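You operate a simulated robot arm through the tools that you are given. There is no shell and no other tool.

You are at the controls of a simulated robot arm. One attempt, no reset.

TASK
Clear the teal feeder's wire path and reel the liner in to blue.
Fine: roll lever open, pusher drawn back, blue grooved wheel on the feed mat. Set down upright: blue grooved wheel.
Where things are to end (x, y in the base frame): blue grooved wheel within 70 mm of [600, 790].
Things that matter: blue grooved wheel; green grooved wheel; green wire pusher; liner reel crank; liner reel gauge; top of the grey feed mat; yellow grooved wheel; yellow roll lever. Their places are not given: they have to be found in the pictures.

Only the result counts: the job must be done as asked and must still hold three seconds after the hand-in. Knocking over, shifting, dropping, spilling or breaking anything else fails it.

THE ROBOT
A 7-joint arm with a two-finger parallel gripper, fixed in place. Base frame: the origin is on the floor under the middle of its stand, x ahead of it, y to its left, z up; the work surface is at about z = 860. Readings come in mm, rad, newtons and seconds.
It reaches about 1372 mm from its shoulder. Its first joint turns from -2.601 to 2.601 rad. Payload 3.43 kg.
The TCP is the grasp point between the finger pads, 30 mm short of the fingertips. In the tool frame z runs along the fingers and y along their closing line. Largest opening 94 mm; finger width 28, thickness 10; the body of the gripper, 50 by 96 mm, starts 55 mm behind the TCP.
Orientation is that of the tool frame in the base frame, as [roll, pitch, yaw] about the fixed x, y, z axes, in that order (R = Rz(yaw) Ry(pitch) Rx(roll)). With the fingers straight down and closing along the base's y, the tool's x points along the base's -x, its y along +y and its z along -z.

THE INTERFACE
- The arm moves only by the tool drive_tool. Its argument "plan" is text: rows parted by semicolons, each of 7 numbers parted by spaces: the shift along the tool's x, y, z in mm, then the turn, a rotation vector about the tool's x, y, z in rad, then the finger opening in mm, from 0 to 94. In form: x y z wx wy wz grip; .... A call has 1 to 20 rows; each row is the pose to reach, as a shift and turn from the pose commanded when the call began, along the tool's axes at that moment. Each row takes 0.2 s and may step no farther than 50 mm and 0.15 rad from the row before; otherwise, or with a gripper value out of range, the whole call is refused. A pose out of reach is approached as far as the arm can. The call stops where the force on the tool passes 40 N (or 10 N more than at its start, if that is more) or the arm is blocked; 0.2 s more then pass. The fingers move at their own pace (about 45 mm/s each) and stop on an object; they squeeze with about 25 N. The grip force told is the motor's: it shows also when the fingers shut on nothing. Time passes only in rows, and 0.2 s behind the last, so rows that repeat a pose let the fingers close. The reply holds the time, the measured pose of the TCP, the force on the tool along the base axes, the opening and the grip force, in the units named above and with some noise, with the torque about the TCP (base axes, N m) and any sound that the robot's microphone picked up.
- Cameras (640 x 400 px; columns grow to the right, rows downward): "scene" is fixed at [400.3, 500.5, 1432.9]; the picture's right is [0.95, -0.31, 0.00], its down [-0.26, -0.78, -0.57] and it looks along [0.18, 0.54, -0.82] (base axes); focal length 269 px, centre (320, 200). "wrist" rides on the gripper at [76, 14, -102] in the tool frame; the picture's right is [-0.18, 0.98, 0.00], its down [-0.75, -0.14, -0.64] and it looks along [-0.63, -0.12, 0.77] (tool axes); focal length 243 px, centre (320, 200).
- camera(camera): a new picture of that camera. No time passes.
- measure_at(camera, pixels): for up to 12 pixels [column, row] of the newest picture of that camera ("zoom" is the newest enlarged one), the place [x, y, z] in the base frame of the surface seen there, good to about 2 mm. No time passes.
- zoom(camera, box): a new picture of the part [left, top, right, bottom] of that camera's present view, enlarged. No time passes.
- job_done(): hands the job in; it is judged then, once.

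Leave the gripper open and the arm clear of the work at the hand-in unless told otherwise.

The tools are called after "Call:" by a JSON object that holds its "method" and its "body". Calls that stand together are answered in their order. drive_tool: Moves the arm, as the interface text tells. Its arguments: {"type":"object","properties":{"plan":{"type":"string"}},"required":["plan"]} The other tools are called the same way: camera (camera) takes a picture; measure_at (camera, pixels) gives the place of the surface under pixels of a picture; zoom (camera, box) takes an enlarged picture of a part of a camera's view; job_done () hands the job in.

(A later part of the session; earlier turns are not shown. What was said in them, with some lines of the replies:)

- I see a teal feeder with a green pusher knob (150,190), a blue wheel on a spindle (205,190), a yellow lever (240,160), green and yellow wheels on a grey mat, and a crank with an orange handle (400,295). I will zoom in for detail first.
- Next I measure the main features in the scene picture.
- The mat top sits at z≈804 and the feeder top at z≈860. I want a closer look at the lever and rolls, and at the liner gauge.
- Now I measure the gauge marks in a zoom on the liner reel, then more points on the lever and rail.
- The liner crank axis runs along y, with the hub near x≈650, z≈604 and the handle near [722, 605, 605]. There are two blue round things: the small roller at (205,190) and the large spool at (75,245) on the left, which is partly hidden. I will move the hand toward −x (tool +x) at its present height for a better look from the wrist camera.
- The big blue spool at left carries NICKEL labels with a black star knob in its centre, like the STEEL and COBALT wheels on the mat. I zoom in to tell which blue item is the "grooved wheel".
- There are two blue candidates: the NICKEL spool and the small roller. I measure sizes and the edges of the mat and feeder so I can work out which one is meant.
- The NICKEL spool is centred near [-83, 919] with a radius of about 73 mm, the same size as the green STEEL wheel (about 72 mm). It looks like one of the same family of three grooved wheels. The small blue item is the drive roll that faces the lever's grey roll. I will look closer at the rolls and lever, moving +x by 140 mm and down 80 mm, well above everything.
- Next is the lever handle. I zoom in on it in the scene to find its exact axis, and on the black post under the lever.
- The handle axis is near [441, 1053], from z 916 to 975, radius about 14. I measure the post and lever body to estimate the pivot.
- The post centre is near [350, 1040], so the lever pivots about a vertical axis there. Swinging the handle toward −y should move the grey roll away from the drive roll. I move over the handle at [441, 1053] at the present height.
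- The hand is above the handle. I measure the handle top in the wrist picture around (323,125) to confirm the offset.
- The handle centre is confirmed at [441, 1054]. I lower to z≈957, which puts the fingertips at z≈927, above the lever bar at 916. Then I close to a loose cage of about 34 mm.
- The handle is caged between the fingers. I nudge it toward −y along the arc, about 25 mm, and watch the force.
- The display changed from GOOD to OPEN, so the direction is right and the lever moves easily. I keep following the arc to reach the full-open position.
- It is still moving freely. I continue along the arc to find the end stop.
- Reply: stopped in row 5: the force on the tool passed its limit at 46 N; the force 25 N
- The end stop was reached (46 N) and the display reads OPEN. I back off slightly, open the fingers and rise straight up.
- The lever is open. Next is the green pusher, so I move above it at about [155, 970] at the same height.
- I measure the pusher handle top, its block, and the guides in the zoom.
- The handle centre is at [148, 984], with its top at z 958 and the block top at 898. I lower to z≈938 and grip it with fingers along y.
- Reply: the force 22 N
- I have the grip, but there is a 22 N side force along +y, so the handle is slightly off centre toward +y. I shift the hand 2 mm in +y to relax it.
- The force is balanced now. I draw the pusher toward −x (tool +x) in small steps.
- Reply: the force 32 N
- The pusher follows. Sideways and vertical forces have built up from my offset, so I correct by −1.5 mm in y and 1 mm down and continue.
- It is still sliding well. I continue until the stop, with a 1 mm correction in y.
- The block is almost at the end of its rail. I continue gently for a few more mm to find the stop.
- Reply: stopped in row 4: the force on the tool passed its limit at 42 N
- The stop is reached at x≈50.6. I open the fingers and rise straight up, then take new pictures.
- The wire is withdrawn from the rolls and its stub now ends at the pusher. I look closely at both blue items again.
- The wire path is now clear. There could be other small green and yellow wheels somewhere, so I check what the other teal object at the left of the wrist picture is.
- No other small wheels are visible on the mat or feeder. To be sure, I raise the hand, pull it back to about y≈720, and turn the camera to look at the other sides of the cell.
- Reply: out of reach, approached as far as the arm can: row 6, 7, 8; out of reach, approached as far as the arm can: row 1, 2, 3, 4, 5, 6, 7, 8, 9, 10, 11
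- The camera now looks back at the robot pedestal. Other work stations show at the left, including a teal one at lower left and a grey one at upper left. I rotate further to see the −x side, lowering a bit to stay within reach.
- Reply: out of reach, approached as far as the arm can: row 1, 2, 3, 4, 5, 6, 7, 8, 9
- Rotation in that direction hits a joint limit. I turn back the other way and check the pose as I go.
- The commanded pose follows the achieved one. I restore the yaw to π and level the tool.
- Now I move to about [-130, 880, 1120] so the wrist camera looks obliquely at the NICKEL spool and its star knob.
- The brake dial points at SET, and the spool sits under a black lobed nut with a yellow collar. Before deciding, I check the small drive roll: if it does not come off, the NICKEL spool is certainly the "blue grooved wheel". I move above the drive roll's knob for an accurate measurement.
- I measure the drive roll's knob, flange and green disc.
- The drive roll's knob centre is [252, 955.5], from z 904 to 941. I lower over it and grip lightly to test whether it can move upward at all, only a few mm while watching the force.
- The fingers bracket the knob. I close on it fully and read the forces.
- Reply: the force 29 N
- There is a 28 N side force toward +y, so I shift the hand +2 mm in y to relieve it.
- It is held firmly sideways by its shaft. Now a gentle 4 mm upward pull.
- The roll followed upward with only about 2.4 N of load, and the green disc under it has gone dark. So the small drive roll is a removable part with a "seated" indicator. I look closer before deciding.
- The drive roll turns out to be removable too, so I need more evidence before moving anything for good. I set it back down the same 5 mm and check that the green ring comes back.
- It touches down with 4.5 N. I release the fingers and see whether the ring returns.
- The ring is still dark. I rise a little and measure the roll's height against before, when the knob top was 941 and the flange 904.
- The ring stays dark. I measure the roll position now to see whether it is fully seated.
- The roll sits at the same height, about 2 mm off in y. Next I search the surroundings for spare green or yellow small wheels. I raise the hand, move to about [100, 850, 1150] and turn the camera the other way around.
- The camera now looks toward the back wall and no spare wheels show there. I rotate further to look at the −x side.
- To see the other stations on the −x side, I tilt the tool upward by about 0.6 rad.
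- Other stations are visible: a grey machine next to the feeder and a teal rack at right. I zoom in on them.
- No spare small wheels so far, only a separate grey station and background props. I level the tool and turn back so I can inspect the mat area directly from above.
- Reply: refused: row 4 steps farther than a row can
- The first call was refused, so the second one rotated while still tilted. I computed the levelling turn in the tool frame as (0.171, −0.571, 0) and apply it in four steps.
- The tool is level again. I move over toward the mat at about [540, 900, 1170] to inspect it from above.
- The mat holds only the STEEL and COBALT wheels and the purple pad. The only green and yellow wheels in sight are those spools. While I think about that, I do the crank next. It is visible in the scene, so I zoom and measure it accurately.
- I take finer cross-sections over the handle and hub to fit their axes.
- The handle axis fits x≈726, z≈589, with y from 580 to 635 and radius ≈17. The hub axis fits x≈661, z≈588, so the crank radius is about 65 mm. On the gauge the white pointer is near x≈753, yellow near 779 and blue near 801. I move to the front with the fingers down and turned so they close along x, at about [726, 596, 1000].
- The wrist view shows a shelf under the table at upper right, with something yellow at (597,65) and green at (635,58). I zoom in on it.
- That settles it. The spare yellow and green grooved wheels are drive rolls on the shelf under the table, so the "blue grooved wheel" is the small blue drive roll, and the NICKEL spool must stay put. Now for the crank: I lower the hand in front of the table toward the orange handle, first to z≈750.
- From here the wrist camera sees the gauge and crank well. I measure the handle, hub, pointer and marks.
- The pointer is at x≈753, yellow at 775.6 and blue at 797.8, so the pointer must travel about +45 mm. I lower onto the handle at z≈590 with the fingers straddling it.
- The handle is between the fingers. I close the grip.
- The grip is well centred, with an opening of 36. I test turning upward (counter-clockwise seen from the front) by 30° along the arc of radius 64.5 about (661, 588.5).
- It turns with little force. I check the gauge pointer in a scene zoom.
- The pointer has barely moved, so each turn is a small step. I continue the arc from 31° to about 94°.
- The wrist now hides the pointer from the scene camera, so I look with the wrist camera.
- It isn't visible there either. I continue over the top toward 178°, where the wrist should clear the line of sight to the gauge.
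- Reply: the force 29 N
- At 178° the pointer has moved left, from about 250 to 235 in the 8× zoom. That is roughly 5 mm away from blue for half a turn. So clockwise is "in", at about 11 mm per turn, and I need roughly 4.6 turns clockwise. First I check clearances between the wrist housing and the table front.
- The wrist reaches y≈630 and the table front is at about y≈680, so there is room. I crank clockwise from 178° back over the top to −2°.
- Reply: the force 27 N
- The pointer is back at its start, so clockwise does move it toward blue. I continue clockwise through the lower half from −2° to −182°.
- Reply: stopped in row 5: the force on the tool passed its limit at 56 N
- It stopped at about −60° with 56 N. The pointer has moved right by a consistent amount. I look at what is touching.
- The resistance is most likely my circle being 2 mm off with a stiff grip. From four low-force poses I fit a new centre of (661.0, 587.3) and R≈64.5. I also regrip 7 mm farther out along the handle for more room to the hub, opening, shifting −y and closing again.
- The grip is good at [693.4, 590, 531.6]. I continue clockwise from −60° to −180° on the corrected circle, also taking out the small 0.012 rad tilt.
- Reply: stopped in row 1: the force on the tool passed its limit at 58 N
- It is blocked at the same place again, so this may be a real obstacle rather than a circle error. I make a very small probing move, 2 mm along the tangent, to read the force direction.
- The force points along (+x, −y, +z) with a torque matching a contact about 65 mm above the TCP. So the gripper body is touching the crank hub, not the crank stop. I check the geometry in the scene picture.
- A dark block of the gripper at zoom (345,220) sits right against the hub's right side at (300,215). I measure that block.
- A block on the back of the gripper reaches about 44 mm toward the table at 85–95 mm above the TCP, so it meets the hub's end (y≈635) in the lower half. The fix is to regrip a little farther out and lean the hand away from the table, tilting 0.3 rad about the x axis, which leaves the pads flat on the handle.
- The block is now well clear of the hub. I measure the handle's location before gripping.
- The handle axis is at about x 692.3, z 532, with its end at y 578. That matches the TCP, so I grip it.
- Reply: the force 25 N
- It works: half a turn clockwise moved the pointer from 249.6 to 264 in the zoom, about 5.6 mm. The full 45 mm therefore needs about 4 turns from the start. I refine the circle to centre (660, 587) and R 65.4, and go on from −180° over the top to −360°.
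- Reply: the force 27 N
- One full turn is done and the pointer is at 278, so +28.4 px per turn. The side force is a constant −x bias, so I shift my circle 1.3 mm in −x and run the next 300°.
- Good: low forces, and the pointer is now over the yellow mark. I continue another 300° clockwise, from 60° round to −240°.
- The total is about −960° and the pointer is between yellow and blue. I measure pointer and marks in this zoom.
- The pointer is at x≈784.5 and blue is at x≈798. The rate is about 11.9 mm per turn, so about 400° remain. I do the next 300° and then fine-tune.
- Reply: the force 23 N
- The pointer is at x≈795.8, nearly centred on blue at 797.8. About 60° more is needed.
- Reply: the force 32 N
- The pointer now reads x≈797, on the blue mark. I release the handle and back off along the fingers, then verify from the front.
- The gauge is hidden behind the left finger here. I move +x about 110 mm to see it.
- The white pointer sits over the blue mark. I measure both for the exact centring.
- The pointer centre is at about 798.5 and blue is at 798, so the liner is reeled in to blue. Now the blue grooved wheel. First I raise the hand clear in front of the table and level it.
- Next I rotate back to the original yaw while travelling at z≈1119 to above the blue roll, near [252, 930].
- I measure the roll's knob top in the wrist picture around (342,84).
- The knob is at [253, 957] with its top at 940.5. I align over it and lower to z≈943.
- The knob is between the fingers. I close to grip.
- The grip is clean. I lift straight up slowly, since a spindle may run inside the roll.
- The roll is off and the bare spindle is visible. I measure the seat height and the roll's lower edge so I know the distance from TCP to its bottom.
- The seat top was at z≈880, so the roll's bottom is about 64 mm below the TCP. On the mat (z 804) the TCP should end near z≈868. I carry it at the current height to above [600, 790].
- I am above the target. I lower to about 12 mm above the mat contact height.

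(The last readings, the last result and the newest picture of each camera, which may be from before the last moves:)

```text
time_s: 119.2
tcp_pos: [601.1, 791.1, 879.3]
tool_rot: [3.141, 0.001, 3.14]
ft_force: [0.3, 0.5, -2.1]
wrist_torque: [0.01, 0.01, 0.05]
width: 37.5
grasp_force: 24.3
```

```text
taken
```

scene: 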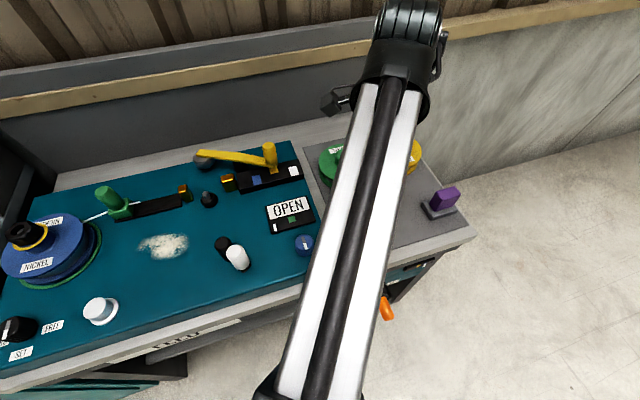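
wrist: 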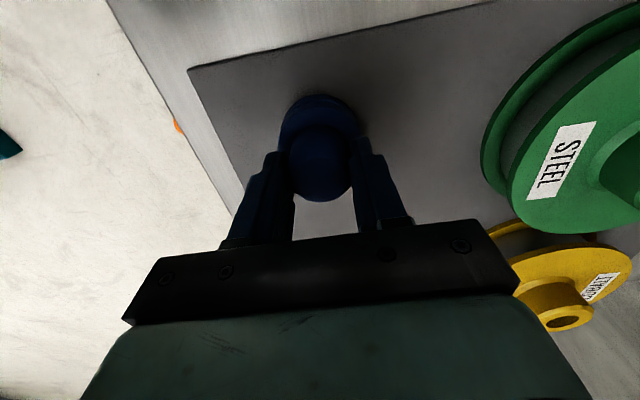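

Now I lower slowly in 2 mm steps and watch for contact.

Call:
{"method": "drive_tool", "body": {"plan": "0 0 2 0 0 0 20; 0 0 4 0 0 0 20; 0 0 6 0 0 0 20; 0 0 7 0 0 0 20; 0 0 8 0 0 0 20; 0 0 8 0 0 0 20"}}

```text
time_s: 120.6
tcp_pos: [602.2, 790.8, 872.3]
tool_rot: [3.141, -0.001, 3.14]
ft_force: [-0.1, 0.4, -1.9]
wrist_torque: [-0.03, -0.01, 0.01]
width: 36.9
grasp_force: 25.2
```

Call:
{"method": "drive_tool", "body": {"plan": "0 0 1 0 0 0 20; 0 0 2 0 0 0 20; 0 0 3 0 0 0 20; 0 0 3.5 0 0 0 20; 0 0 3.5 0 0 0 20"}}

```text
time_s: 121.8
tcp_pos: [601.4, 790.9, 869.9]
tool_rot: [3.141, 0.003, 3.14]
ft_force: [4.0, 4.3, 21.5]
wrist_torque: [-0.19, -0.09, 0.06]
width: 36.9
grasp_force: 25.3
```

Contact is made, with 21.5 N upward. I relieve it by 1 mm and then open the fingers slowly.

Call:
{"method": "drive_tool", "body": {"plan": "0 0 -0.6 0 0 0 20; 0 0 -1 0 0 0 20; 0 0 -1 0 0 0 20"}}

```text
time_s: 122.6
tcp_pos: [602.1, 790.5, 869.6]
tool_rot: [3.14, 0.001, 3.139]
ft_force: [4.2, 5.7, 18.9]
wrist_torque: [0.1, -0.09, 0.02]
width: 36.6
grasp_force: 24.7
```

Call:
{"method": "drive_tool", "body": {"plan": "0 0 -0.5 0 0 0 20; 0 0 -0.8 0 0 0 20; 0 0 -0.8 0 0 0 20"}}

```text
time_s: 123.4
tcp_pos: [601.4, 790.7, 870.1]
tool_rot: [-3.14, -0.001, 3.14]
ft_force: [-1.1, 0.2, 2.0]
wrist_torque: [0.05, 0.0, 0.0]
width: 37.2
grasp_force: 25.1
```

The contact force is down to 2 N, so the roll rests on the mat. I open the fingers slowly and rise straight up.

Call:
{"method": "drive_tool", "body": {"plan": "0 0 0 0 0 0 40; 0 0 0 0 0 0 46; 0 0 0 0 0 0 56; 0 0 0 0 0 0 70; 0 0 0 0 0 0 84; 0 0 0 0 0 0 94; 0 0 0 0 0 0 94; 0 0 -20 0 0 0 94; 0 0 -50 0 0 0 94; 0 0 -90 0 0 0 94; 0 0 -130 0 0 0 94; 0 0 -170 0 0 0 94; 0 0 -170 0 0 0 94"}}

Call:
{"method": "camera", "body": {"camera": "wrist"}}

```text
time_s: 126.2
tcp_pos: [601.0, 791.9, 1039.0]
tool_rot: [-3.141, 0.0, 3.141]
ft_force: [0.4, 0.1, -0.5]
wrist_torque: [-0.02, 0.01, -0.03]
width: 93.9
grasp_force: 0.0
```

```text
taken
```

wrist: 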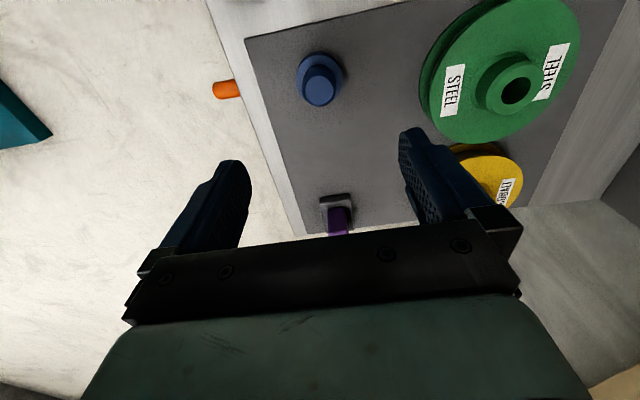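

The roll stands upright on the mat. I measure it, then raise the arm and move it back toward its starting pose, clear of the work.

Call:
{"method": "measure_at", "body": {"camera": "wrist", "pixels": [[319, 92], [306, 92], [333, 92], [319, 80], [319, 104], [300, 75], [340, 72]]}}

Call:
{"method": "drive_tool", "body": {"plan": "0 0 -40 0 0 0 94; 20 5 -80 0 0 0 94; 60 20 -100 0 0 0 94; 105 38 -100 0 0 0 94; 150 56 -100 0 0 0 94; 195 74 -100 0 0 0 94; 240 92 -100 0 0 0 94; 285 110 -100 0 0 0 94; 330 128 -100 0 0 0 94; 355 145 -100 0 0 0 94; 355 145 -100 0 0 0 94"}}

Call:
{"method": "camera", "body": {"camera": "scene"}}

Call:
{"method": "camera", "body": {"camera": "wrist"}}

```text
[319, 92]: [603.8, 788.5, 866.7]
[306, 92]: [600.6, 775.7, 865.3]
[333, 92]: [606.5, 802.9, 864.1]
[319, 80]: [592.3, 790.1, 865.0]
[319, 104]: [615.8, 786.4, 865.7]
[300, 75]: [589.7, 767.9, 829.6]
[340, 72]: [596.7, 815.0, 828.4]
```

```text
time_s: 128.6
tcp_pos: [244.8, 936.1, 1139.7]
tool_rot: [-3.141, 0.001, 3.14]
ft_force: [-0.7, -0.1, 0.4]
wrist_torque: [-0.03, -0.04, -0.01]
width: 93.8
grasp_force: 0.0
```

```text
taken
```

scene: 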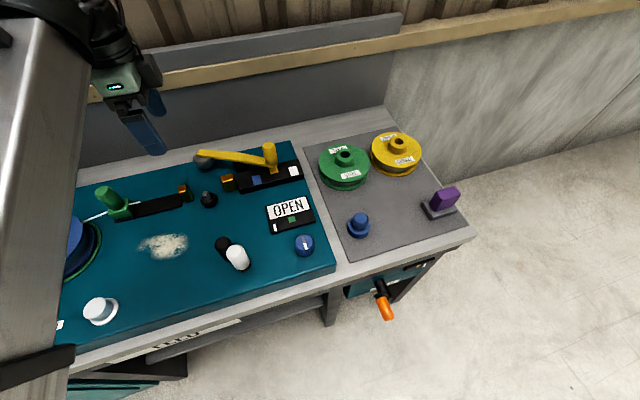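

```text
taken
```

wrist: 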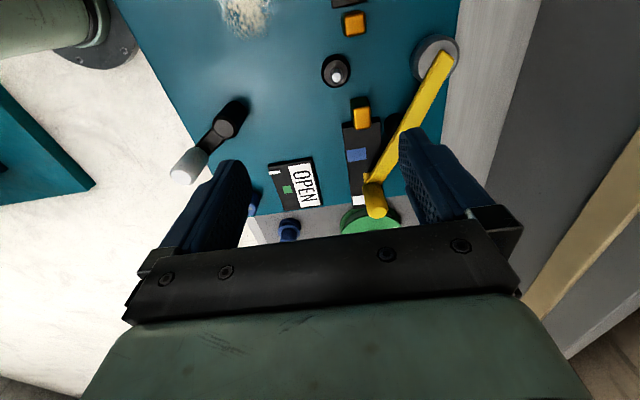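

The wheel stands at about [604, 789], upright. As a final check I look at the gauge, the roll and the pusher.

Call:
{"method": "zoom", "body": {"camera": "scene", "box": [400, 250, 440, 280]}}

Call:
{"method": "zoom", "body": {"camera": "scene", "box": [300, 120, 480, 330]}}

Call:
{"method": "zoom", "body": {"camera": "scene", "box": [60, 130, 310, 280]}}

```text
13.33 times, centred on (420, 265) of scene
```

zoom: 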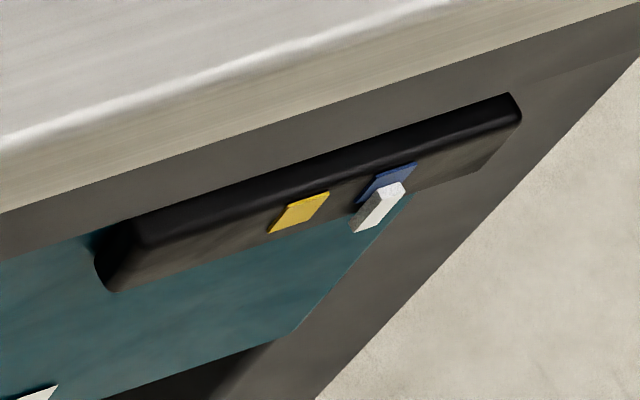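

```text
1.90 times, centred on (390, 225) of scene
```

zoom: 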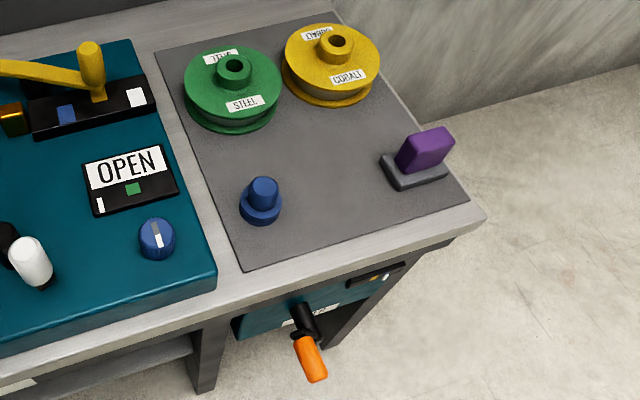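

```text
2.56 times, centred on (185, 205) of scene
```

zoom: 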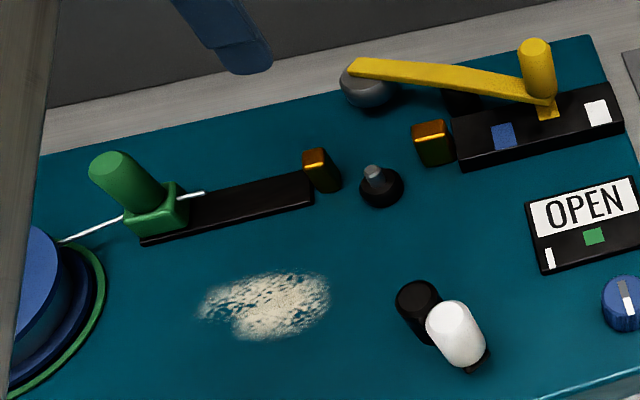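

Everything is in its final state:
- The lever is open and the display reads OPEN.
- The pusher is drawn back to its stop.
- The blue grooved wheel stands upright on the mat at about [604, 789].
- The liner pointer is on blue.
- The gripper is open and the arm is clear of the work.

I hand the job in.

Call:
{"method": "job_done", "body": {}}

```text
The job is handed in.
```

The wire path is cleared, the liner is reeled in to blue, and the job is handed in. I don't have the judge's result.

| Item | Final state |
|---|---|
| Yellow roll lever | Open against its stop; the display reads OPEN |
| Green wire pusher | Drawn back to its stop; the wire is out of the rolls |
| Blue grooved wheel | Upright on the feed mat at about [604, 789], roughly 4 mm from the target centre |
| Liner reel gauge | Pointer at x≈798.5, blue mark at x≈798 |
| Arm | Gripper open, clear of the work |

- **Which blue wheel:** there were two blue wheels, the small drive roll and the NICKEL spool. I took the drive roll, because the spare green and yellow grooved wheels on the shelf under the table are drive rolls. The spool was not touched.
- **Crank:** I first turned it about half a turn the wrong way to find the direction. The gripper then touched the crank hub once at about 58 N before I tilted the hand clear. Nothing else appeared shifted in the final pictures.
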